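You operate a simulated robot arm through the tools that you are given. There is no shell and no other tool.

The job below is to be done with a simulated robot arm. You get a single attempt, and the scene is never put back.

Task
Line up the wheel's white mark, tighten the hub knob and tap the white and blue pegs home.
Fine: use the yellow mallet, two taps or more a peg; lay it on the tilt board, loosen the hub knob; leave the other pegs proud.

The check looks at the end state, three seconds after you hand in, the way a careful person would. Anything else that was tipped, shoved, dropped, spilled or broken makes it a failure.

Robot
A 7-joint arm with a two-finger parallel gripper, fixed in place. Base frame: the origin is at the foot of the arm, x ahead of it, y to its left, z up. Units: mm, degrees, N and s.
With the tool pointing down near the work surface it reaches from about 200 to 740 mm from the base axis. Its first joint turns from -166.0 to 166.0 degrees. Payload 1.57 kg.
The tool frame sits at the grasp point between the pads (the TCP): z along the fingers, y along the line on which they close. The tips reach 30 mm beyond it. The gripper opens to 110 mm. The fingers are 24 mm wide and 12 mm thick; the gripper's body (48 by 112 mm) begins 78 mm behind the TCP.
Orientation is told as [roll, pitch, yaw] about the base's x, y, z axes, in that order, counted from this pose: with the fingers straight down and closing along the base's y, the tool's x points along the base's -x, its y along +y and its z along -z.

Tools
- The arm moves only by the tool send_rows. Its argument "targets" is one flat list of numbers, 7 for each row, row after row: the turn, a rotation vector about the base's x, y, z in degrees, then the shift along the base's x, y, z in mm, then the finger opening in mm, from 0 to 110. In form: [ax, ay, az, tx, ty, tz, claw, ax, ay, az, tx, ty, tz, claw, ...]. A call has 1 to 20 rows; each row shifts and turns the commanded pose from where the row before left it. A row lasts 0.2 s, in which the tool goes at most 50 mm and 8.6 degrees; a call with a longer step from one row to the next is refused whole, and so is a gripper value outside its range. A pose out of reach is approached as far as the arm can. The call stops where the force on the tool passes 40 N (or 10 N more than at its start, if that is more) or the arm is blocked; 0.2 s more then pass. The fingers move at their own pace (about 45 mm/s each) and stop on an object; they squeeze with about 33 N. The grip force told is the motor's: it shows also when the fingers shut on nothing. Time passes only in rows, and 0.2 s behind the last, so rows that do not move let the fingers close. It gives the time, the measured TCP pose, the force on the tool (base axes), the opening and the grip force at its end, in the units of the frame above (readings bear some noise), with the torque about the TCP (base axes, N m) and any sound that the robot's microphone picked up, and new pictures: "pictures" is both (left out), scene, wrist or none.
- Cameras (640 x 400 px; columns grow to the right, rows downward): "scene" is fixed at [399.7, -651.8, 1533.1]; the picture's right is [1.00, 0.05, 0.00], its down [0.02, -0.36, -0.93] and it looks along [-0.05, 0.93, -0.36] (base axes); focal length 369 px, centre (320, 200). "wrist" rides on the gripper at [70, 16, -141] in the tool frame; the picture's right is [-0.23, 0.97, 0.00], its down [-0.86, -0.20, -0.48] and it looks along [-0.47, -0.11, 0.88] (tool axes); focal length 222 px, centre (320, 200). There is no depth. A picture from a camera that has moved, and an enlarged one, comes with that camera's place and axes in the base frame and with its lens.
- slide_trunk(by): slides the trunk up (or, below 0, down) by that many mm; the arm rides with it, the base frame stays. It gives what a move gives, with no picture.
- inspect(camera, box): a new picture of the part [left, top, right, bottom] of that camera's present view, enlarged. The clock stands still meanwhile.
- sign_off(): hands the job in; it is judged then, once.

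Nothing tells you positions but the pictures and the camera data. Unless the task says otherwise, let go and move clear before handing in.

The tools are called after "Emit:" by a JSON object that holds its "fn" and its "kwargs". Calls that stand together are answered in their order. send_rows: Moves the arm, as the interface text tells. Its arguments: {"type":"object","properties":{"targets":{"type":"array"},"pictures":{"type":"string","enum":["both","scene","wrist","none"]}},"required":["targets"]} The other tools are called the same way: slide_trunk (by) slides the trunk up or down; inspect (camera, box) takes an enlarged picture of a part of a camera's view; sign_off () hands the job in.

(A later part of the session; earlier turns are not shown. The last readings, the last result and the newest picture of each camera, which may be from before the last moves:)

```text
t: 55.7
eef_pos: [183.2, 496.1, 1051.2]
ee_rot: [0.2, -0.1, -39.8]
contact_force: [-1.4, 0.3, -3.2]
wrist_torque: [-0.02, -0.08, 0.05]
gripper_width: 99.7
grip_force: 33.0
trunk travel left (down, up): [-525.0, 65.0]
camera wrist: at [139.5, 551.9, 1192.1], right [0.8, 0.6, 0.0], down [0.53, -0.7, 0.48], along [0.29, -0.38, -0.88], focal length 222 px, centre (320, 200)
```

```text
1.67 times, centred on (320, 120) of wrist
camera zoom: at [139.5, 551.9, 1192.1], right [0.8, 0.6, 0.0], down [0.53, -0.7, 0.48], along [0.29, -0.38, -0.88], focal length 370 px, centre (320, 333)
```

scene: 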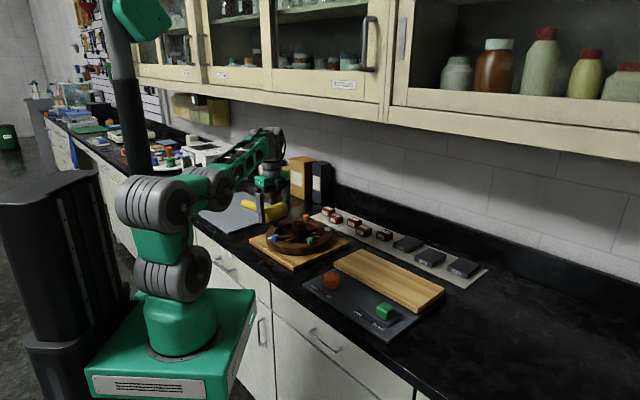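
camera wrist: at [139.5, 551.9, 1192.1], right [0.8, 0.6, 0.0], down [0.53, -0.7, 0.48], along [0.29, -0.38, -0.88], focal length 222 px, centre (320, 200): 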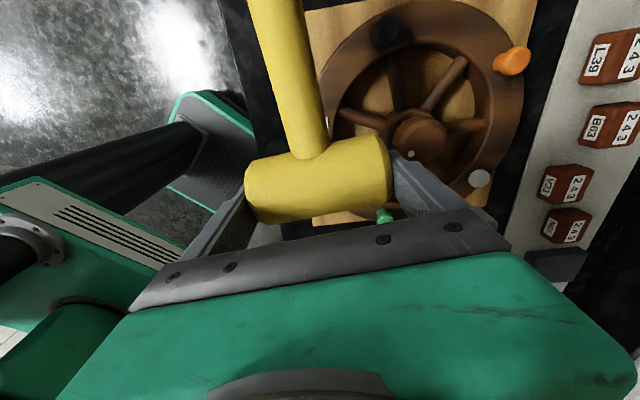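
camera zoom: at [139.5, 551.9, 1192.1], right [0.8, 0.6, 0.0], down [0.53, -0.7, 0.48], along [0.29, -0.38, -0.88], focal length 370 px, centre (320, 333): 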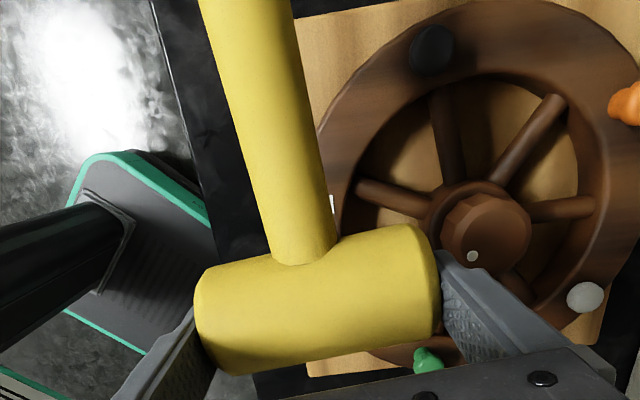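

The mallet is over the blue peg with the handle outward. Lowering to just above it and checking alignment.

Emit:
{"fn": "send_rows", "kwargs": {"targets": [0, 0, 0, -1, -1.5, -20, 80, 0, 0, 0, 0, 0, -18, 80, 0, 0, 0, 0, 0, -7, 80, 0, 0, 0, 0, 0, 0, 80], "pictures": "none"}}

Emit:
{"fn": "inspect", "kwargs": {"camera": "scene", "box": [250, 200, 320, 250]}}

Emit:
{"fn": "inspect", "kwargs": {"camera": "scene", "box": [258, 222, 290, 246]}}

```text
t: 56.7
eef_pos: [183.2, 494.9, 1011.1]
ee_rot: [0.2, -0.1, -39.9]
contact_force: [0.4, 0.3, -3.0]
wrist_torque: [-0.03, -0.08, 0.0]
gripper_width: 99.8
grip_force: 33.0
out of reach, approached as far as the arm can: row 2
trunk travel left (down, up): [-525.0, 65.0]
```

```text
8.00 times, centred on (285, 225) of scene
camera zoom: at [399.7, -651.8, 1533.1], right [1.0, 0.05, 0.0], down [0.02, -0.36, -0.93], along [-0.05, 0.93, -0.36], focal length 2955 px, centre (600, 0)
```

zoom: 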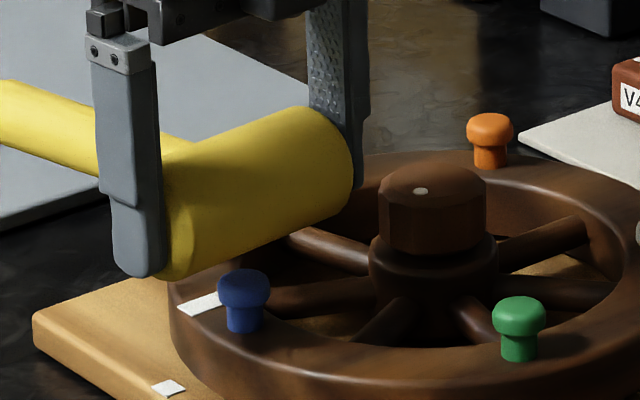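

```text
16.00 times, centred on (274, 234) of scene
camera zoom: at [399.7, -651.8, 1533.1], right [1.0, 0.05, 0.0], down [0.02, -0.36, -0.93], along [-0.05, 0.93, -0.36], focal length 5911 px, centre (1056, -344)
```

zoom: 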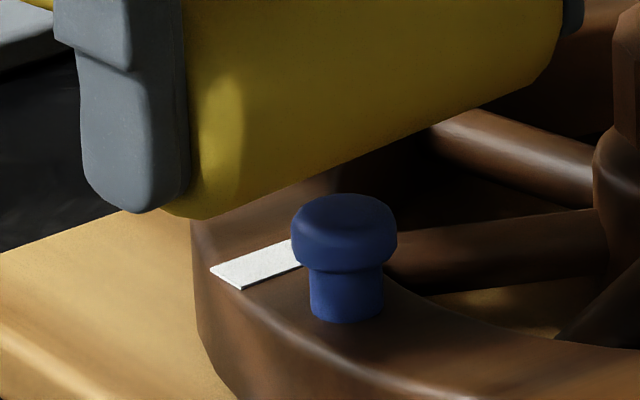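

The reach note was only for one row and the arm is now right above the peg, about 9 mm clear and centred. First tap on blue.

Emit:
{"fn": "send_rows", "kwargs": {"targets": [0, 0, 0, 0, 0, -6, 80, 0, 0, 0, 0, 0, -14, 80, 0, 0, 0, 0, 0, 16, 80, 0, 0, 0, 0, 0, 0, 80], "pictures": "scene"}}

Emit:
{"fn": "inspect", "kwargs": {"camera": "scene", "box": [258, 222, 290, 246]}}

```text
t: 57.7
eef_pos: [184.5, 492.9, 1004.5]
ee_rot: [0.1, -0.1, -39.9]
contact_force: [0.1, 0.4, -3.2]
wrist_torque: [-0.06, -0.03, -0.02]
gripper_width: 100.0
grip_force: 32.9
trunk travel left (down, up): [-525.0, 65.0]
```

scene: 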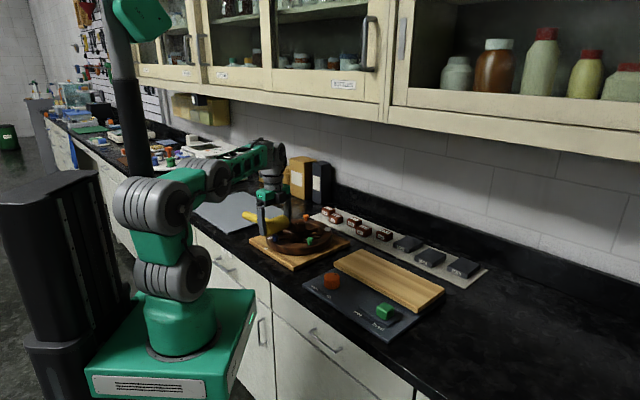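

```text
16.00 times, centred on (274, 234) of scene
camera zoom: at [399.7, -651.8, 1533.1], right [1.0, 0.05, 0.0], down [0.02, -0.36, -0.93], along [-0.05, 0.93, -0.36], focal length 5911 px, centre (1056, -344)
```

zoom: 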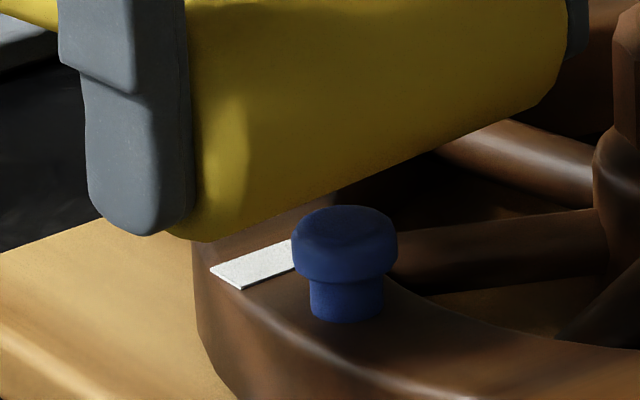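

Blue went down about 2.5 mm. Second tap.

Emit:
{"fn": "send_rows", "kwargs": {"targets": [0, 0, 0, 0, 0.5, -5, 80, 0, 0, 0, 0, 0, -14, 80, 0, 0, 0, 0, 0, 19, 80, 0, 0, 0, 0, 0, 0, 80], "pictures": "none"}}

Emit:
{"fn": "inspect", "kwargs": {"camera": "scene", "box": [258, 222, 290, 246]}}

```text
t: 58.7
eef_pos: [184.0, 494.7, 1004.6]
ee_rot: [0.1, -0.1, -39.9]
contact_force: [0.0, -0.4, -3.9]
wrist_torque: [-0.04, -0.08, 0.0]
gripper_width: 100.1
grip_force: 33.5
trunk travel left (down, up): [-525.0, 65.0]
```

```text
16.00 times, centred on (274, 234) of scene
camera zoom: at [399.7, -651.8, 1533.1], right [1.0, 0.05, 0.0], down [0.02, -0.36, -0.93], along [-0.05, 0.93, -0.36], focal length 5911 px, centre (1056, -344)
```

zoom: 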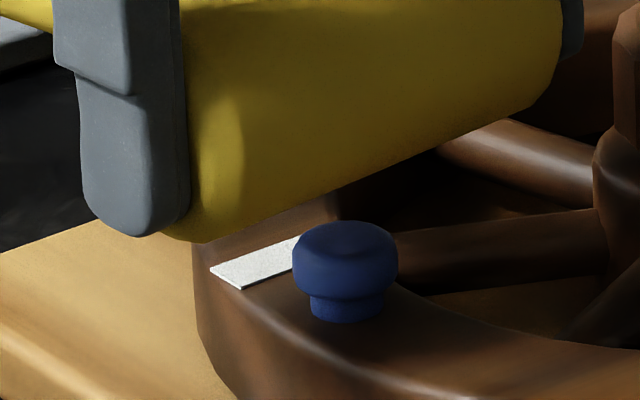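

Good, about 4–5 mm left. Third tap.

Emit:
{"fn": "send_rows", "kwargs": {"targets": [0, 0, 0, 0, 0, -9, 80, 0, 0, 0, 0, 0, -15, 80, 0, 0, 0, 0, 0, 24, 80, 0, 0, 0, 0, 0, 0, 80], "pictures": "none"}}

Emit:
{"fn": "inspect", "kwargs": {"camera": "scene", "box": [258, 222, 290, 246]}}

```text
t: 59.7
eef_pos: [184.3, 494.9, 1004.5]
ee_rot: [0.2, -0.2, -39.8]
contact_force: [-0.6, -0.7, -3.3]
wrist_torque: [-0.03, -0.03, -0.01]
gripper_width: 100.0
grip_force: 33.0
trunk travel left (down, up): [-525.0, 65.0]
```

```text
16.00 times, centred on (274, 234) of scene
camera zoom: at [399.7, -651.8, 1533.1], right [1.0, 0.05, 0.0], down [0.02, -0.36, -0.93], along [-0.05, 0.93, -0.36], focal length 5911 px, centre (1056, -344)
```

zoom: 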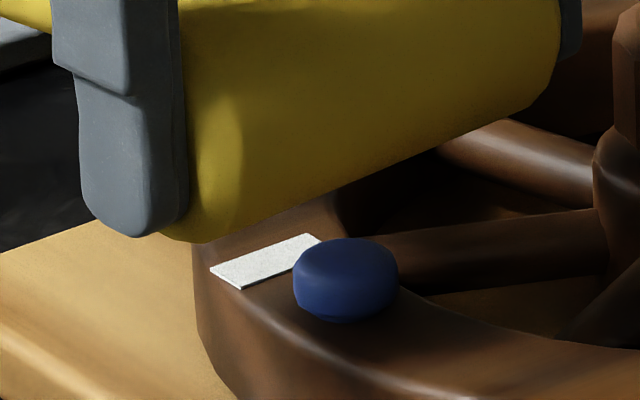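

Blue looks seated. I'll give one firmer tap to make sure.

Emit:
{"fn": "send_rows", "kwargs": {"targets": [0, 0, 0, 0, 0, -12, 80, 0, 0, 0, 0, 0, -15, 80, 0, 0, 0, 0, 0, 10, 80, 0, 0, 0, 0, 0, 20, 80, 0, 0, 0, 0, 0, 20, 80, 0, 0, 0, 0, 0, 0, 80], "pictures": "none"}}

Emit:
{"fn": "inspect", "kwargs": {"camera": "scene", "box": [258, 222, 290, 246]}}

Emit:
{"fn": "inspect", "kwargs": {"camera": "scene", "box": [245, 190, 350, 260]}}

```text
t: 61.1
eef_pos: [183.2, 496.7, 1026.7]
ee_rot: [0.0, -0.1, -39.9]
contact_force: [0.1, -1.3, -3.1]
wrist_torque: [-0.05, -0.11, -0.01]
gripper_width: 99.9
grip_force: 32.9
trunk travel left (down, up): [-525.0, 65.0]
```

```text
16.00 times, centred on (274, 234) of scene
camera zoom: at [399.7, -651.8, 1533.1], right [1.0, 0.05, 0.0], down [0.02, -0.36, -0.93], along [-0.05, 0.93, -0.36], focal length 5911 px, centre (1056, -344)
```

zoom: 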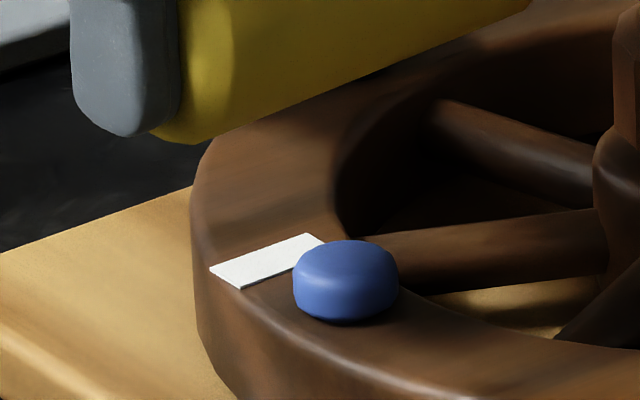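

```text
5.71 times, centred on (298, 225) of scene
camera zoom: at [399.7, -651.8, 1533.1], right [1.0, 0.05, 0.0], down [0.02, -0.36, -0.93], along [-0.05, 0.93, -0.36], focal length 2111 px, centre (449, 57)
```

zoom: 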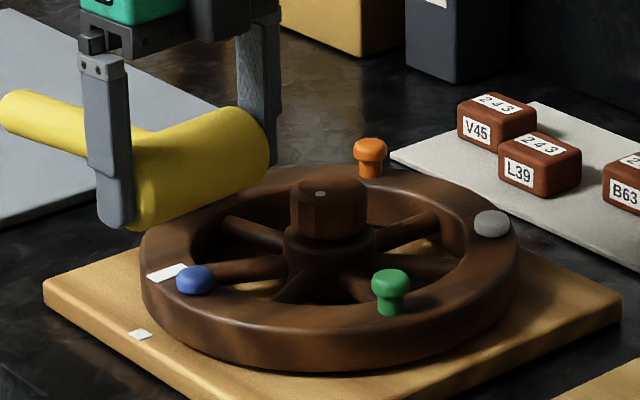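

Blue moved another half millimetre on that tap. I'll tap once more, firmly, to see that it no longer moves.

Emit:
{"fn": "send_rows", "kwargs": {"targets": [0, 0, 0, 0, -1.5, -20, 80, 0, 0, 0, 0, 0, -16, 80, 0, 0, 0, 0, 0, -15, 80, 0, 0, 0, 0, 0, 11, 80, 0, 0, 0, 0, 0, 20, 80, 0, 0, 0, 0, 0, 20, 80, 0, 0, 0, 0, 0, 0, 80], "pictures": "none"}}

Emit:
{"fn": "inspect", "kwargs": {"camera": "scene", "box": [258, 222, 290, 246]}}

```text
t: 62.7
eef_pos: [183.4, 492.4, 1027.9]
ee_rot: [0.1, -0.1, -39.9]
contact_force: [-0.5, 0.0, -2.8]
wrist_torque: [-0.05, -0.12, 0.0]
gripper_width: 99.6
grip_force: 33.2
trunk travel left (down, up): [-525.0, 65.0]
```

```text
16.00 times, centred on (274, 234) of scene
camera zoom: at [399.7, -651.8, 1533.1], right [1.0, 0.05, 0.0], down [0.02, -0.36, -0.93], along [-0.05, 0.93, -0.36], focal length 5911 px, centre (1056, -344)
```

zoom: 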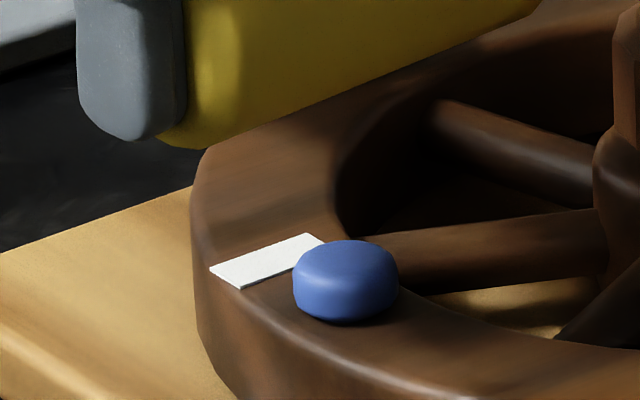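

Blue is fully home too, with no change on the last tap. Now I'll carry the mallet back to the tilt board along a high path and lower it where it originally lay.

Emit:
{"fn": "send_rows", "kwargs": {"targets": [0, 0, 0, 0, 0, 34, 80, 0, 0, -0.5, 40, -22.5, 0, 80, 0, 0, -0.5, 40, -22.5, 0, 80, 0, 0, -0.5, 40, -22.5, 0, 80, 0, 0, -0.5, 40, -22.5, 0, 80, 0, 0, -0.5, 40, -22.5, 0, 80, 0, 0, -0.5, 40, -22.5, 0, 80, 0, 0, -0.5, 40, -22.5, 0, 80, 0, 0, -0.5, 40, -22.5, 0, 80, 0, 0, -0.5, 40, -22.5, 0, 80, 0, 0, -0.5, 40, -22.5, 0, 80, 0, 0, 0, 39.5, -22.5, 0, 80, 0, 0, 0, 0, 0, 0, 80], "pictures": "both"}}

Emit:
{"fn": "inspect", "kwargs": {"camera": "scene", "box": [340, 190, 470, 320]}}

```text
t: 65.5
eef_pos: [626.0, 245.8, 1064.0]
ee_rot: [0.1, -0.1, -44.8]
contact_force: [-0.1, 0.0, -3.2]
wrist_torque: [-0.02, -0.04, 0.02]
gripper_width: 99.9
grip_force: 32.6
trunk travel left (down, up): [-525.0, 65.0]
camera wrist: at [587.8, 306.1, 1203.7], right [0.85, 0.53, 0.0], down [0.46, -0.74, 0.48], along [0.26, -0.41, -0.88], focal length 222 px, centre (320, 200)
```

scene: 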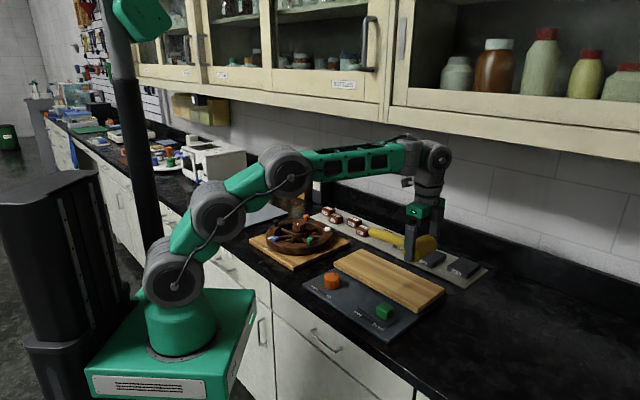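
wrist: 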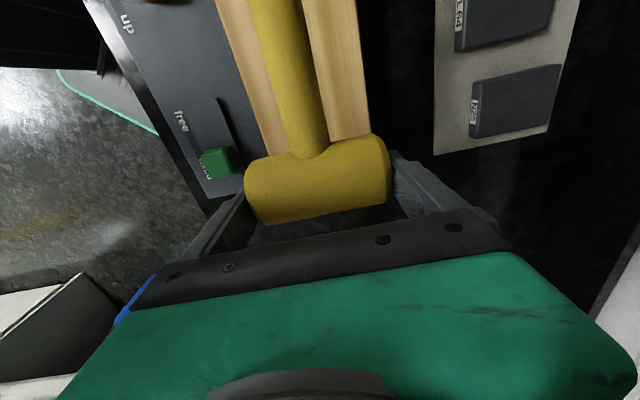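

```text
3.08 times, centred on (405, 255) of scene
camera zoom: at [399.7, -651.8, 1533.1], right [1.0, 0.05, 0.0], down [0.02, -0.36, -0.93], along [-0.05, 0.93, -0.36], focal length 1137 px, centre (58, 31)
```

zoom: 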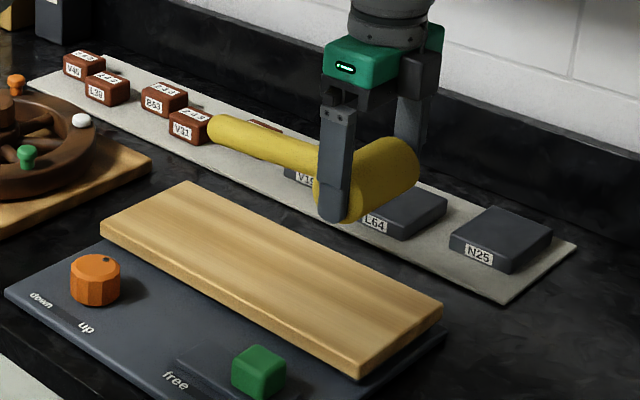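

The mallet is over the tilt board. I'll nudge slightly toward the board's middle and lower, slowing down for contact.

Emit:
{"fn": "send_rows", "kwargs": {"targets": [0, 0, 0, -5, 2, -25, 80, 0, 0, 0, -3, 2, -25, 80, 0, 0, 0, 0, 0, -25, 80, 0, 0, 0, 0, 0, -12, 80, 0, 0, 0, 0, 0, -8, 80, 0, 0, 0, 0, 0, -5, 80, 0, 0, 0, 0, 0, -2, 80, 0, 0, 0, 0, 0, 0, 80], "pictures": "wrist"}}

Emit:
{"fn": "inspect", "kwargs": {"camera": "scene", "box": [360, 230, 460, 310]}}

```text
t: 67.3
eef_pos: [616.5, 249.5, 960.2]
ee_rot: [0.1, -0.2, -44.8]
contact_force: [0.5, -0.3, -3.0]
wrist_torque: [-0.1, -0.05, 0.04]
gripper_width: 99.9
grip_force: 32.9
trunk travel left (down, up): [-525.0, 65.0]
camera wrist: at [578.6, 309.7, 1099.8], right [0.85, 0.53, 0.0], down [0.46, -0.75, 0.48], along [0.26, -0.41, -0.88], focal length 222 px, centre (320, 200)
```

wrist: 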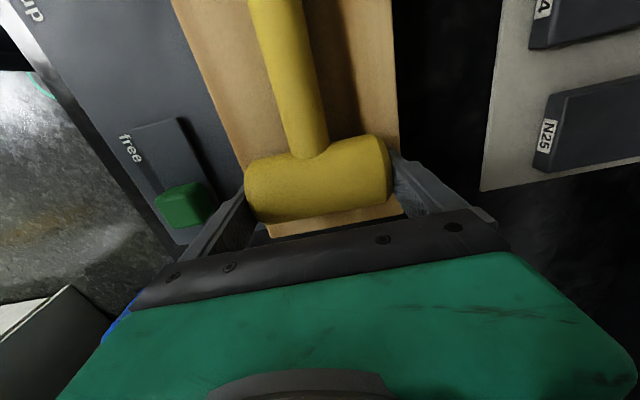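

```text
5.00 times, centred on (410, 270) of scene
camera zoom: at [399.7, -651.8, 1533.1], right [1.0, 0.05, 0.0], down [0.02, -0.36, -0.93], along [-0.05, 0.93, -0.36], focal length 1847 px, centre (-130, -150)
```

zoom: 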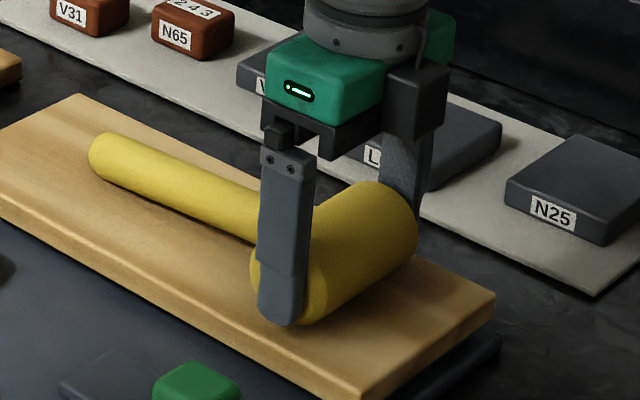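

Not touching yet. I'll inch down until the board takes the weight.

Emit:
{"fn": "send_rows", "kwargs": {"targets": [0, 0, 0, 0, 0, -1, 80, 0, 0, 0, 0, 0, -1, 80, 0, 0, 0, 0, 0, 0, 80], "pictures": "none"}}

```text
t: 68.1
eef_pos: [615.9, 249.4, 959.0]
ee_rot: [0.2, 0.0, -44.9]
contact_force: [0.4, -1.2, -0.6]
wrist_torque: [0.29, 0.32, 0.1]
gripper_width: 99.5
grip_force: 32.8
trunk travel left (down, up): [-525.0, 65.0]
```

The handle end has touched first. I'll go down another couple of millimetres for the head to rest.

Emit:
{"fn": "send_rows", "kwargs": {"targets": [0, 0, 0, 0, 0, -0.8, 80, 0, 0, 0, 0, 0, -0.8, 80, 0, 0, 0, 0, 0, 0, 80], "pictures": "none"}}

```text
t: 68.9
eef_pos: [616.5, 250.8, 957.7]
ee_rot: [0.3, 0.0, -44.9]
contact_force: [0.5, 0.2, 11.3]
wrist_torque: [0.17, 0.89, 0.02]
gripper_width: 99.8
grip_force: 33.2
trunk travel left (down, up): [-525.0, 65.0]
```

The head is now pressed lightly on the board. I'll ease off a millimetre and open the fingers symmetrically.

Emit:
{"fn": "send_rows", "kwargs": {"targets": [0, 0, 0, 0, 0, 0.9, 90, 0, 0, 0, 0, 0, 0, 101, 0, 0, 0, 0, 0, 0, 104, 0, 0, 0, 0, 0, 0, 108, 0, 0, 0, 0, 0, 0, 110, 0, 0, 0, 0, 0, 0, 110], "pictures": "wrist"}}

Emit:
{"fn": "inspect", "kwargs": {"camera": "scene", "box": [360, 230, 460, 310]}}

Emit:
{"fn": "inspect", "kwargs": {"camera": "wrist", "box": [230, 110, 410, 250]}}

```text
t: 70.3
eef_pos: [616.2, 249.6, 955.9]
ee_rot: [0.2, -0.1, -44.9]
contact_force: [-0.6, -0.1, 0.1]
wrist_torque: [0.02, -0.02, 0.01]
gripper_width: 110.4
grip_force: 0.1
trunk travel left (down, up): [-525.0, 65.0]
camera wrist: at [578.0, 309.1, 1097.7], right [0.85, 0.53, 0.0], down [0.46, -0.75, 0.48], along [0.26, -0.41, -0.88], focal length 222 px, centre (320, 200)
```

wrist: 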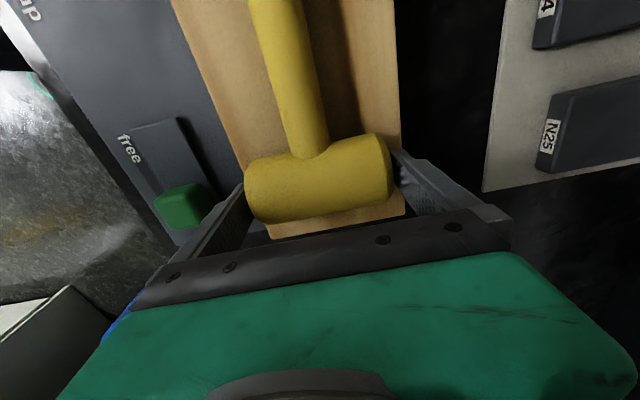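

```text
5.00 times, centred on (410, 270) of scene
camera zoom: at [399.7, -651.8, 1533.1], right [1.0, 0.05, 0.0], down [0.02, -0.36, -0.93], along [-0.05, 0.93, -0.36], focal length 1847 px, centre (-130, -150)
```

zoom: 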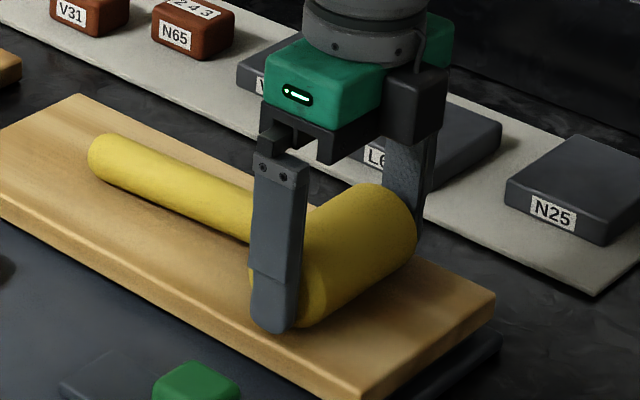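

```text
2.86 times, centred on (320, 180) of wrist
camera zoom: at [578.0, 309.1, 1097.7], right [0.85, 0.53, 0.0], down [0.46, -0.75, 0.48], along [0.26, -0.41, -0.88], focal length 635 px, centre (320, 257)
```

zoom: 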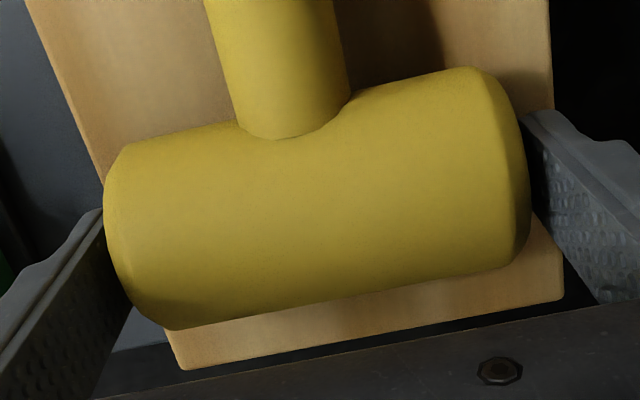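

The mallet rests on the tilt board and is released. Lifting straight up and checking it stays put.

Emit:
{"fn": "send_rows", "kwargs": {"targets": [0, 0, 0, 0, 0, 6, 110, 0, 0, 0, 0, 0, 12, 110, 0, 0, 0, 0, 0, 25, 110, 0, 0, 0, 0, 0, 30, 110, 0, 0, 0, 0, 0, 35, 110, 0, 0, 0, 0, 0, 0, 110], "pictures": "both"}}

Emit:
{"fn": "inspect", "kwargs": {"camera": "scene", "box": [310, 230, 460, 340]}}

Emit:
{"fn": "inspect", "kwargs": {"camera": "wrist", "box": [200, 20, 440, 220]}}

```text
t: 71.7
eef_pos: [616.3, 250.0, 1066.7]
ee_rot: [0.1, -0.1, -44.9]
contact_force: [0.8, -0.2, 0.7]
wrist_torque: [-0.01, 0.02, 0.02]
gripper_width: 109.9
grip_force: 0.1
trunk travel left (down, up): [-525.0, 65.0]
camera wrist: at [577.2, 308.7, 1206.3], right [0.85, 0.53, 0.0], down [0.46, -0.75, 0.48], along [0.26, -0.41, -0.88], focal length 222 px, centre (320, 200)
```

scene: 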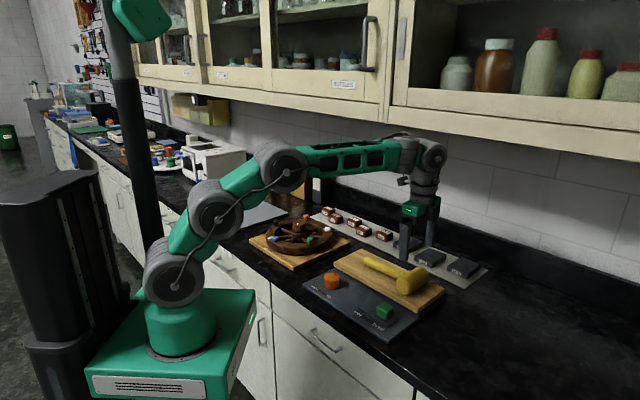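
wrist: 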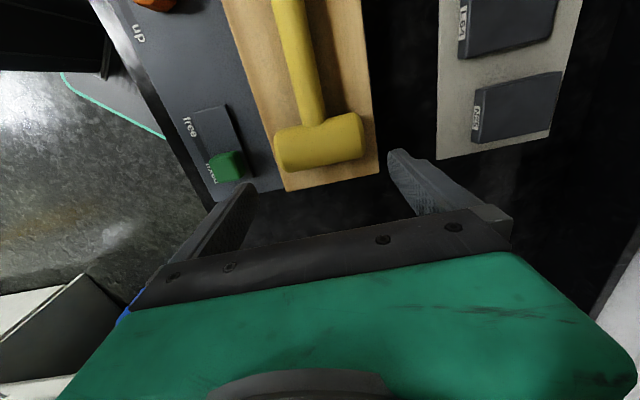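

```text
3.64 times, centred on (385, 285) of scene
camera zoom: at [399.7, -651.8, 1533.1], right [1.0, 0.05, 0.0], down [0.02, -0.36, -0.93], along [-0.05, 0.93, -0.36], focal length 1343 px, centre (84, -109)
```

zoom: 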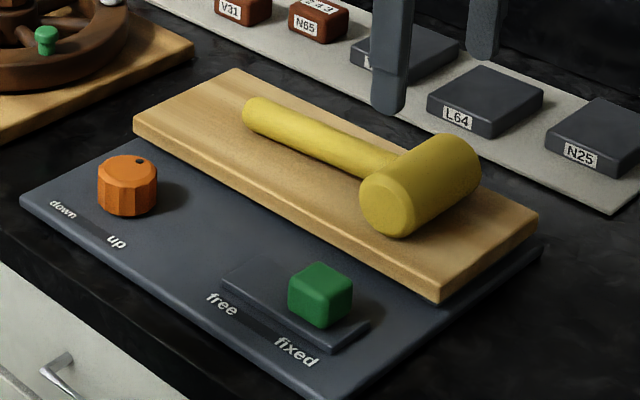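

```text
2.00 times, centred on (320, 120) of wrist
camera zoom: at [577.2, 308.7, 1206.3], right [0.85, 0.53, 0.0], down [0.46, -0.75, 0.48], along [0.26, -0.41, -0.88], focal length 444 px, centre (320, 360)
```

zoom: 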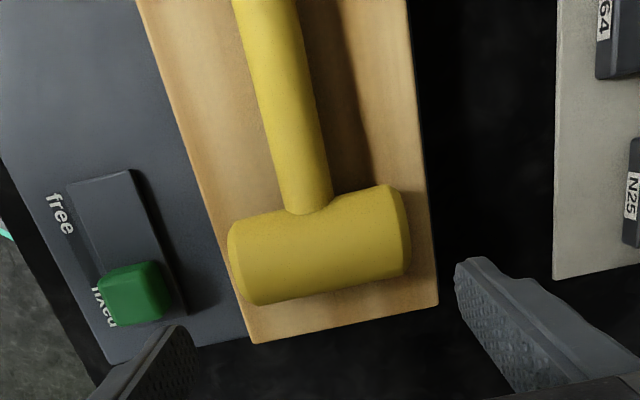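

The mallet lies stably on the tilt board, with the slider still on "fixed". The last manipulation is to loosen the hub knob: back over the hub at yaw −90, so I can turn counter-clockwise.

Emit:
{"fn": "send_rows", "kwargs": {"targets": [0, 0, -4.1, -32.6, 29, 0, 110, 0, 0, -4.1, -32.6, 29, 0, 110, 0, 0, -4.1, -32.6, 29, 0, 105, 0, 0, -4.1, -32.6, 29, 0, 100, 0, 0, -4.1, -32.6, 29, 0, 95, 0, 0, -4.1, -32.6, 29, 0, 90, 0, 0, -4.1, -32.6, 29, 0, 85, 0, 0, -4.1, -32.6, 29, 0, 80, 0, 0, -4.1, -32.6, 29, 0, 75, 0, 0, -4.1, -32.6, 29, 0, 72, 0, 0, -4.1, -32.6, 28.5, 0, 72, 0, 0, 0, 0, 0, 0, 72], "pictures": "both"}}

Emit:
{"fn": "inspect", "kwargs": {"camera": "wrist", "box": [200, 40, 460, 240]}}

Emit:
{"fn": "inspect", "kwargs": {"camera": "scene", "box": [245, 170, 350, 260]}}

```text
t: 74.3
eef_pos: [256.6, 567.8, 1064.8]
ee_rot: [0.2, -0.1, -90.0]
contact_force: [0.2, 0.6, 0.0]
wrist_torque: [0.01, -0.01, -0.02]
gripper_width: 72.2
grip_force: 0.1
trunk travel left (down, up): [-525.0, 65.0]
camera wrist: at [272.8, 637.3, 1206.3], right [0.97, -0.23, 0.0], down [-0.2, -0.85, 0.48], along [-0.11, -0.47, -0.88], focal length 222 px, centre (320, 200)
```

scene: 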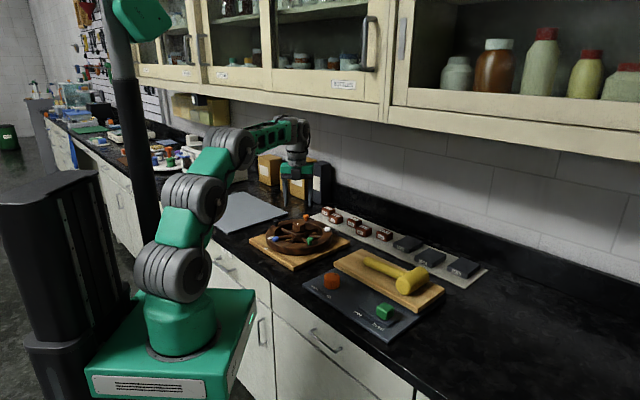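
wrist: 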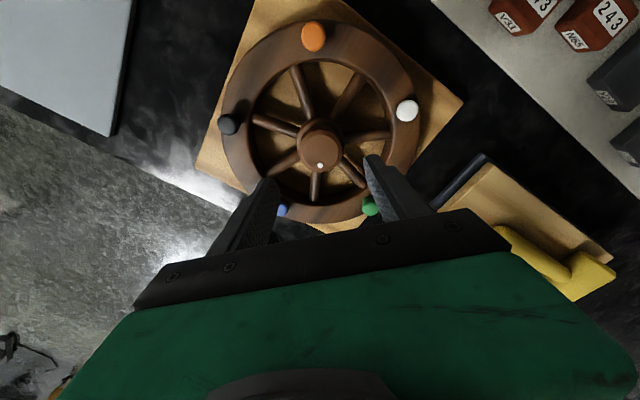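

```text
2.00 times, centred on (330, 140) of wrist
camera zoom: at [272.8, 637.3, 1206.3], right [0.97, -0.23, 0.0], down [-0.2, -0.85, 0.48], along [-0.11, -0.47, -0.88], focal length 444 px, centre (300, 320)
```

zoom: 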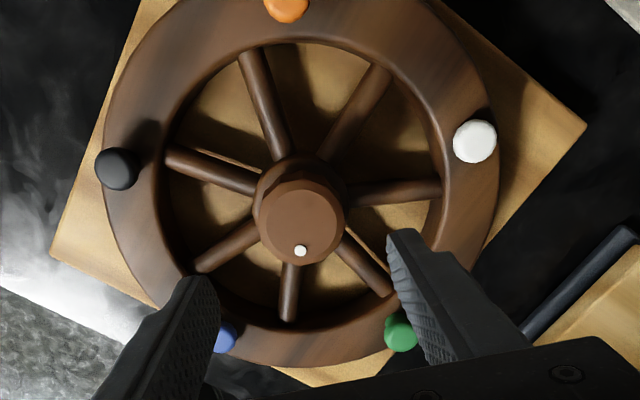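

```text
4.44 times, centred on (298, 215) of scene
camera zoom: at [399.7, -651.8, 1533.1], right [1.0, 0.05, 0.0], down [0.02, -0.36, -0.93], along [-0.05, 0.93, -0.36], focal length 1642 px, centre (420, 133)
```

zoom: 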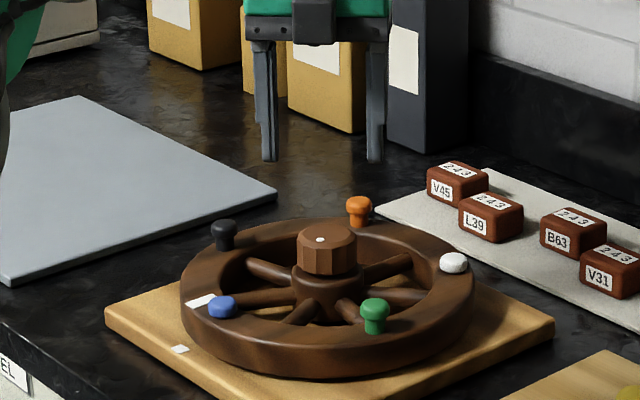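

The knob dot is at its tight position. I'll lower around the knob with the same centring as before.

Emit:
{"fn": "send_rows", "kwargs": {"targets": [0, 0, 0, 0.7, 1.2, -25, 72, 0, 0, 0, 0, 0, -25, 72, 0, 0, 0, 0, 0, -25, 70, 0, 0, 0, 0, 0, -12, 66, 0, 0, 0, 0, 0, 0, 60, 0, 0, 0, 0, 0, 0, 56], "pictures": "wrist"}}

Emit:
{"fn": "inspect", "kwargs": {"camera": "wrist", "box": [220, 80, 440, 240]}}

Emit:
{"fn": "inspect", "kwargs": {"camera": "scene", "box": [265, 180, 345, 240]}}

```text
t: 75.7
eef_pos: [258.3, 569.5, 980.1]
ee_rot: [0.3, -0.1, -90.0]
contact_force: [0.0, 0.3, 0.0]
wrist_torque: [0.02, -0.01, 0.01]
gripper_width: 56.1
grip_force: 0.0
trunk travel left (down, up): [-525.0, 65.0]
camera wrist: at [274.0, 637.5, 1118.9], right [0.97, -0.23, 0.0], down [-0.2, -0.85, 0.48], along [-0.11, -0.47, -0.88], focal length 222 px, centre (320, 200)
```

wrist: 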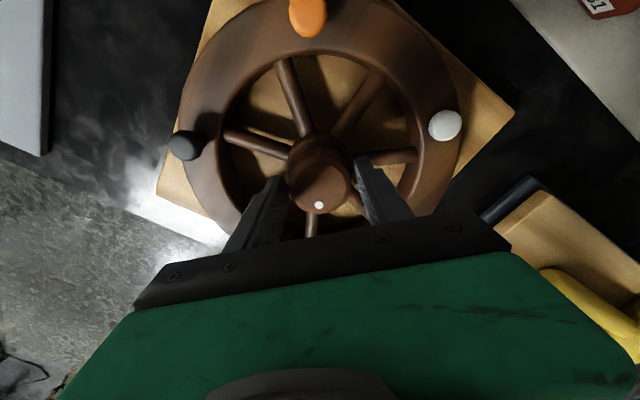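

```text
2.50 times, centred on (330, 160) of wrist
camera zoom: at [274.0, 637.5, 1118.9], right [0.97, -0.23, 0.0], down [-0.2, -0.85, 0.48], along [-0.11, -0.47, -0.88], focal length 555 px, centre (295, 300)
```

zoom: 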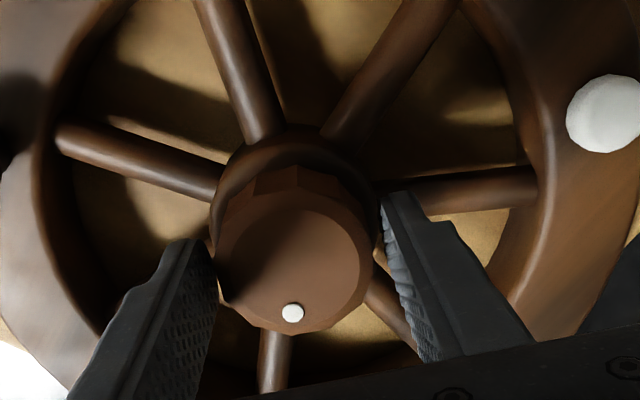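

```text
6.67 times, centred on (305, 210) of scene
camera zoom: at [399.7, -651.8, 1533.1], right [1.0, 0.05, 0.0], down [0.02, -0.36, -0.93], along [-0.05, 0.93, -0.36], focal length 2463 px, centre (420, 133)
```

zoom: 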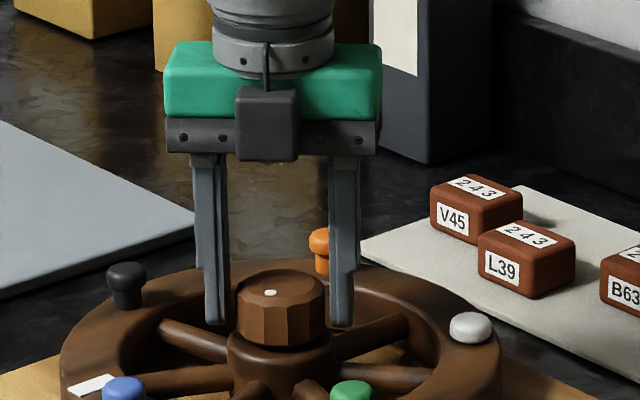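

Centred around the knob. I'll lower 3 mm and grip.

Emit:
{"fn": "send_rows", "kwargs": {"targets": [0, 0, 0, 0, 0, -3, 54, 0, 0, 0, 0, 0, 0, 40, 0, 0, 0, 0, 0, 0, 40], "pictures": "none"}}

```text
t: 76.5
eef_pos: [259.0, 568.7, 975.5]
ee_rot: [0.3, 0.0, -89.9]
contact_force: [-0.3, 0.9, 0.7]
wrist_torque: [0.21, 0.52, -0.01]
gripper_width: 46.6
grip_force: 25.1
trunk travel left (down, up): [-525.0, 65.0]
```

Gripped with no side load. Turning counter-clockwise to loosen, watching the torque and the wheel.

Emit:
{"fn": "send_rows", "kwargs": {"targets": [0, 0, 5, 0, 0, 0, 40, 0, 0, 5, 0, 0, 0, 40, 0, 0, 5, 0, 0, 0, 40, 0, 0, 5, 0, 0, 0, 40], "pictures": "wrist"}}

Emit:
{"fn": "inspect", "kwargs": {"camera": "scene", "box": [245, 190, 350, 260]}}

Emit:
{"fn": "inspect", "kwargs": {"camera": "wrist", "box": [220, 0, 460, 220]}}

```text
t: 77.5
eef_pos: [259.0, 568.7, 974.7]
ee_rot: [0.1, -0.1, -69.9]
contact_force: [-1.7, -3.0, -3.8]
wrist_torque: [0.16, -0.02, 0.0]
gripper_width: 46.3
grip_force: 44.1
trunk travel left (down, up): [-525.0, 65.0]
camera wrist: at [249.3, 639.2, 1115.2], right [0.99, 0.12, 0.0], down [0.1, -0.87, 0.48], along [0.06, -0.48, -0.88], focal length 222 px, centre (320, 200)
```

wrist: 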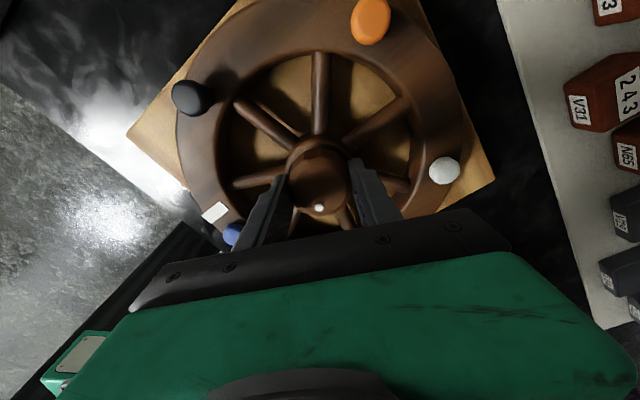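

```text
5.71 times, centred on (298, 225) of scene
camera zoom: at [399.7, -651.8, 1533.1], right [1.0, 0.05, 0.0], down [0.02, -0.36, -0.93], along [-0.05, 0.93, -0.36], focal length 2111 px, centre (449, 57)
```

zoom: 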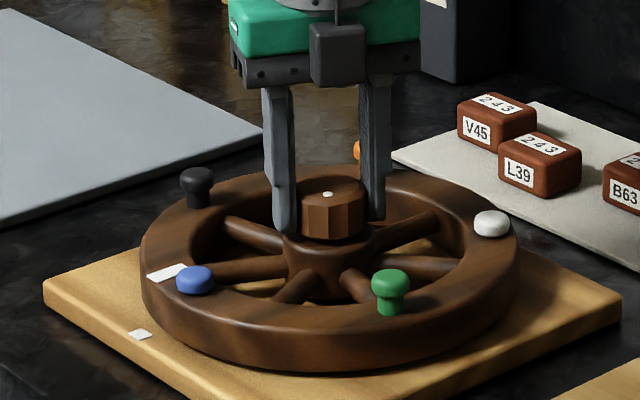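

```text
1.82 times, centred on (340, 110) of wrist
camera zoom: at [249.3, 639.2, 1115.2], right [0.99, 0.12, 0.0], down [0.1, -0.87, 0.48], along [0.06, -0.48, -0.88], focal length 404 px, centre (284, 364)
```

zoom: 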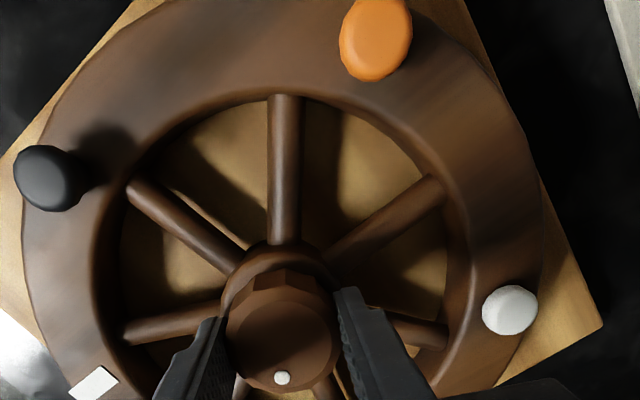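

The knob is turning back and the wheel is steady. Continuing counter-clockwise.

Emit:
{"fn": "send_rows", "kwargs": {"targets": [0, 0, 5, 0, 0, 0, 40, 0, 0, 5, 0, 0, 0, 40, 0, 0, 5, 0, 0, 0, 40, 0, 0, 5, 0, 0, 0, 40, 0, 0, 5, 0, 0, 0, 40, 0, 0, 5, 0, 0, 0, 40, 0, 0, 5, 0, 0, 0, 40, 0, 0, 5, 0, 0, 0, 40], "pictures": "wrist"}}

Emit:
{"fn": "inspect", "kwargs": {"camera": "scene", "box": [245, 190, 350, 260]}}

```text
t: 79.3
eef_pos: [258.3, 569.8, 974.1]
ee_rot: [0.1, -0.2, -29.9]
contact_force: [-1.4, -6.5, -10.5]
wrist_torque: [0.98, -0.65, 0.03]
gripper_width: 46.5
grip_force: 45.2
trunk travel left (down, up): [-525.0, 65.0]
camera wrist: at [206.0, 616.9, 1115.3], right [0.68, 0.73, 0.0], down [0.64, -0.6, 0.48], along [0.35, -0.33, -0.88], focal length 222 px, centre (320, 200)
```

wrist: 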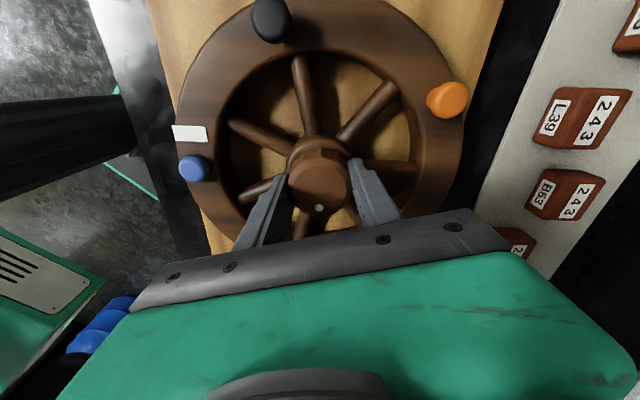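

```text
5.71 times, centred on (298, 225) of scene
camera zoom: at [399.7, -651.8, 1533.1], right [1.0, 0.05, 0.0], down [0.02, -0.36, -0.93], along [-0.05, 0.93, -0.36], focal length 2111 px, centre (449, 57)
```

zoom: 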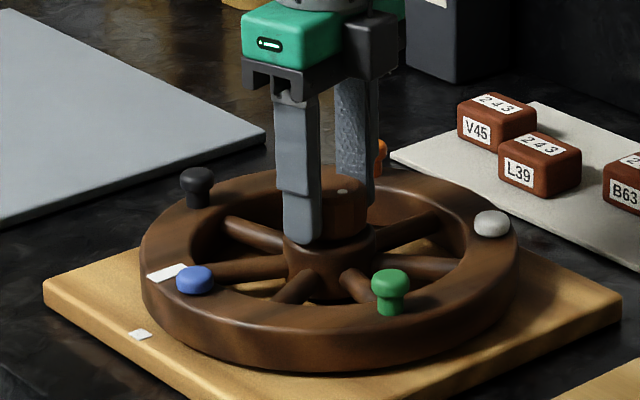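

Some pull has built up in z and y, so I'll ease the hand a little in those directions while I keep turning.

Emit:
{"fn": "send_rows", "kwargs": {"targets": [0, 0, 5, 0, -0.5, -0.8, 40, 0, 0, 5, 0, -0.4, -0.7, 40, 0, 0, 5, 0, 0, 0, 40, 0, 0, 5, 0, 0, 0, 40, 0, 0, 5, 0, 0, 0, 40, 0, 0, 5, 0, 0, 0, 40, 0, 0, 5, 0, 0, 0, 40, 0, 0, 5, 0, 0, 0, 40], "pictures": "wrist"}}

Emit:
{"fn": "inspect", "kwargs": {"camera": "scene", "box": [245, 190, 350, 260]}}

```text
t: 81.1
eef_pos: [259.4, 569.8, 975.1]
ee_rot: [0.4, -0.1, 10.1]
contact_force: [2.4, 4.5, 7.3]
wrist_torque: [-0.13, -0.25, 0.01]
gripper_width: 46.4
grip_force: 45.5
trunk travel left (down, up): [-525.0, 65.0]
camera wrist: at [187.0, 571.3, 1115.3], right [0.05, 1.0, 0.01], down [0.88, -0.05, 0.48], along [0.48, -0.02, -0.88], focal length 222 px, centre (320, 200)
```

wrist: 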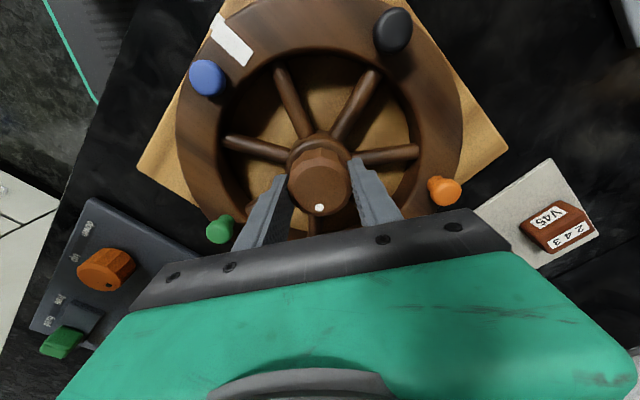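

```text
5.71 times, centred on (298, 225) of scene
camera zoom: at [399.7, -651.8, 1533.1], right [1.0, 0.05, 0.0], down [0.02, -0.36, -0.93], along [-0.05, 0.93, -0.36], focal length 2111 px, centre (449, 57)
```

zoom: 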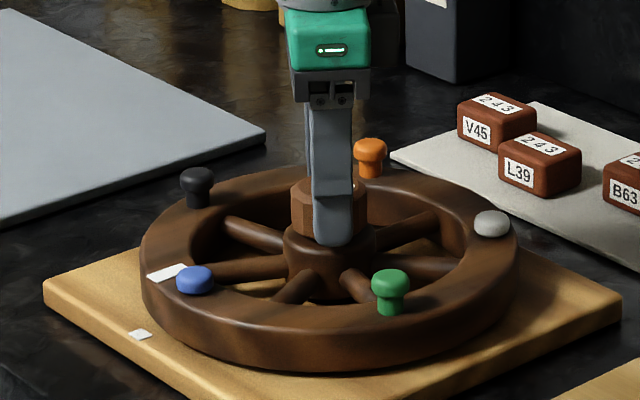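

100° turned back so far, and the wheel's steady. Continuing to about where the knob started.

Emit:
{"fn": "send_rows", "kwargs": {"targets": [0, 0, 5, 0, 0.3, 0.5, 40, 0, 0, 5, 0, 0.3, 0.5, 40, 0, 0, 5, 0, 0, 0, 40, 0, 0, 5, 0, 0, 0, 40, 0, 0, 5, 0, 0, 0, 40, 0, 0, 5, 0, 0, 0, 40, 0, 0, 5, 0, 0, 0, 40, 0, 0, 5, 0, 0, 0, 40], "pictures": "wrist"}}

Emit:
{"fn": "inspect", "kwargs": {"camera": "scene", "box": [245, 190, 350, 260]}}

Emit:
{"fn": "inspect", "kwargs": {"camera": "wrist", "box": [220, 0, 460, 220]}}

```text
t: 82.9
eef_pos: [258.3, 569.7, 973.9]
ee_rot: [0.2, -0.2, 50.2]
contact_force: [3.1, 6.2, 3.2]
wrist_torque: [-0.06, -0.43, -0.01]
gripper_width: 46.5
grip_force: 44.9
trunk travel left (down, up): [-525.0, 65.0]
camera wrist: at [201.6, 525.3, 1115.3], right [-0.6, 0.8, 0.0], down [0.7, 0.53, 0.48], along [0.38, 0.29, -0.88], focal length 222 px, centre (320, 200)
```

wrist: 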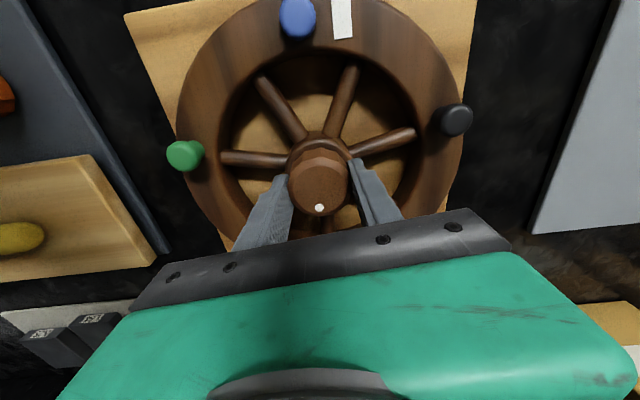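

```text
5.71 times, centred on (298, 225) of scene
camera zoom: at [399.7, -651.8, 1533.1], right [1.0, 0.05, 0.0], down [0.02, -0.36, -0.93], along [-0.05, 0.93, -0.36], focal length 2111 px, centre (449, 57)
```

zoom: 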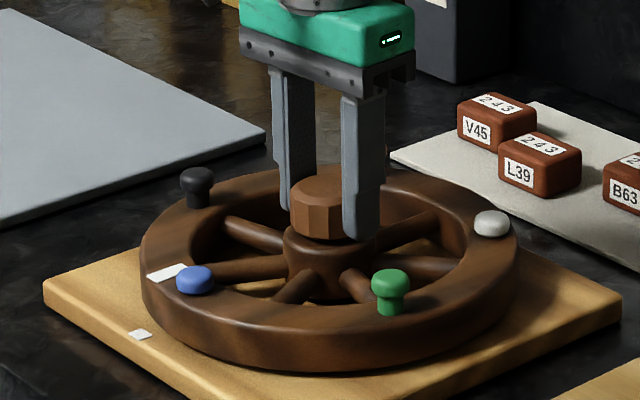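

```text
1.82 times, centred on (340, 110) of wrist
camera zoom: at [201.6, 525.3, 1115.3], right [-0.6, 0.8, 0.0], down [0.7, 0.53, 0.48], along [0.38, 0.29, -0.88], focal length 404 px, centre (284, 364)
```

zoom: 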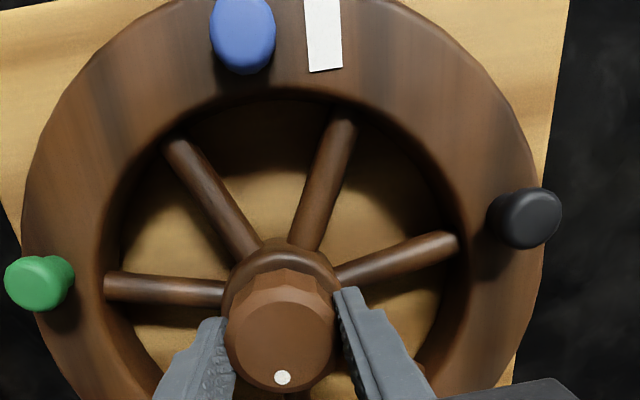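

The knob is back within about 8° of its start. One more small turn, relieve the side load, then release and lift.

Emit:
{"fn": "send_rows", "kwargs": {"targets": [0, 0, 3.5, 0.3, 0.6, 0.4, 40, 0, 0, 3.5, 0.3, 0.6, 0.4, 40, 0, 0, 0, 0, 0, 0, 40], "pictures": "none"}}

```text
t: 83.7
eef_pos: [257.9, 569.7, 973.7]
ee_rot: [0.1, 0.1, 57.1]
contact_force: [-2.8, 0.3, -2.4]
wrist_torque: [0.66, -0.37, 0.02]
gripper_width: 45.9
grip_force: 44.8
trunk travel left (down, up): [-525.0, 65.0]
```

Emit:
{"fn": "send_rows", "kwargs": {"targets": [0, 0, 0, 0, 0, 0, 52, 0, 0, 0, 0, 0, 0, 62, 0, 0, 0, 0, 0, 0, 70, 0, 0, 0, 0, 0, 12, 72, 0, 0, 0, 0, 0, 30, 76, 0, 0, 0, 0, 0, 35, 80, 0, 0, 0, 0, 0, 0, 80], "pictures": "both"}}

Emit:
{"fn": "inspect", "kwargs": {"camera": "scene", "box": [245, 190, 350, 260]}}

Emit:
{"fn": "inspect", "kwargs": {"camera": "wrist", "box": [200, 0, 460, 220]}}

Emit:
{"fn": "inspect", "kwargs": {"camera": "wrist", "box": [280, 0, 370, 60]}}

```text
t: 85.3
eef_pos: [258.2, 569.9, 1054.8]
ee_rot: [0.1, -0.1, 57.0]
contact_force: [-0.1, -0.3, 0.3]
wrist_torque: [0.02, -0.01, -0.02]
gripper_width: 79.9
grip_force: 0.0
trunk travel left (down, up): [-525.0, 65.0]
camera wrist: at [206.3, 519.6, 1195.6], right [-0.69, 0.72, 0.0], down [0.63, 0.61, 0.48], along [0.34, 0.33, -0.88], focal length 222 px, centre (320, 200)
```

scene: 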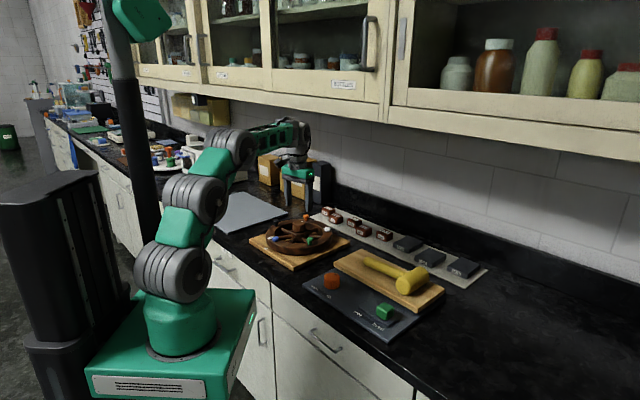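
wrist: 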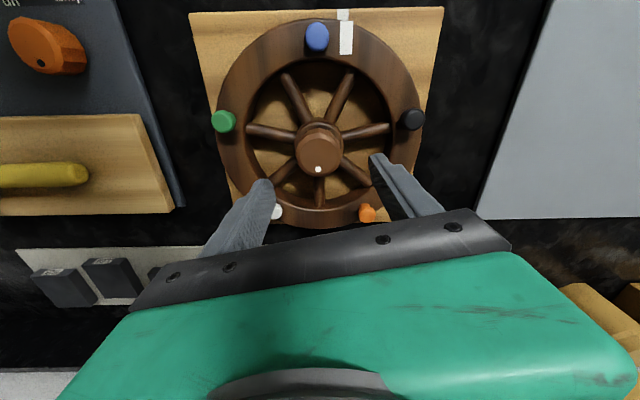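

```text
5.71 times, centred on (298, 225) of scene
camera zoom: at [399.7, -651.8, 1533.1], right [1.0, 0.05, 0.0], down [0.02, -0.36, -0.93], along [-0.05, 0.93, -0.36], focal length 2111 px, centre (449, 57)
```

zoom: 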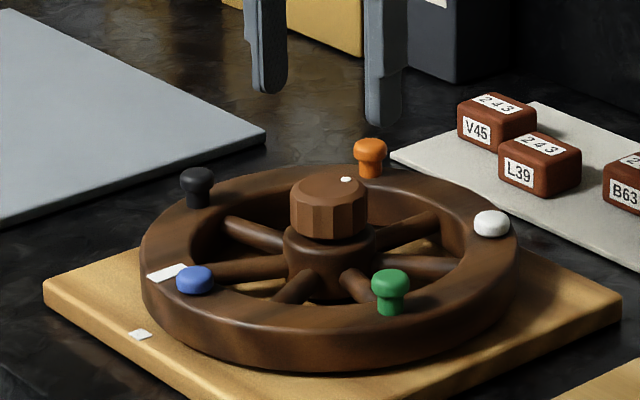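

```text
1.82 times, centred on (330, 110) of wrist
camera zoom: at [206.3, 519.6, 1195.6], right [-0.69, 0.72, 0.0], down [0.63, 0.61, 0.48], along [0.34, 0.33, -0.88], focal length 404 px, centre (302, 364)
```

zoom: 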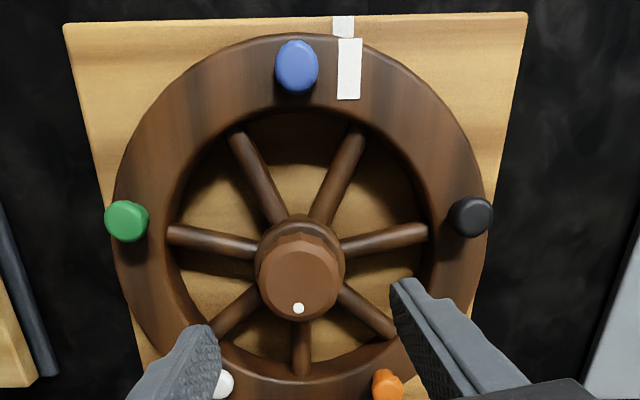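

```text
6.67 times, centred on (325, 30) of wrist
camera zoom: at [206.3, 519.6, 1195.6], right [-0.69, 0.72, 0.0], down [0.63, 0.61, 0.48], along [0.34, 0.33, -0.88], focal length 1481 px, centre (287, 1333)
```

zoom: 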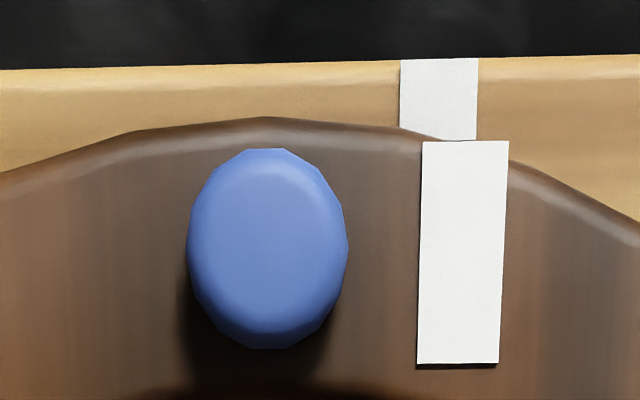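

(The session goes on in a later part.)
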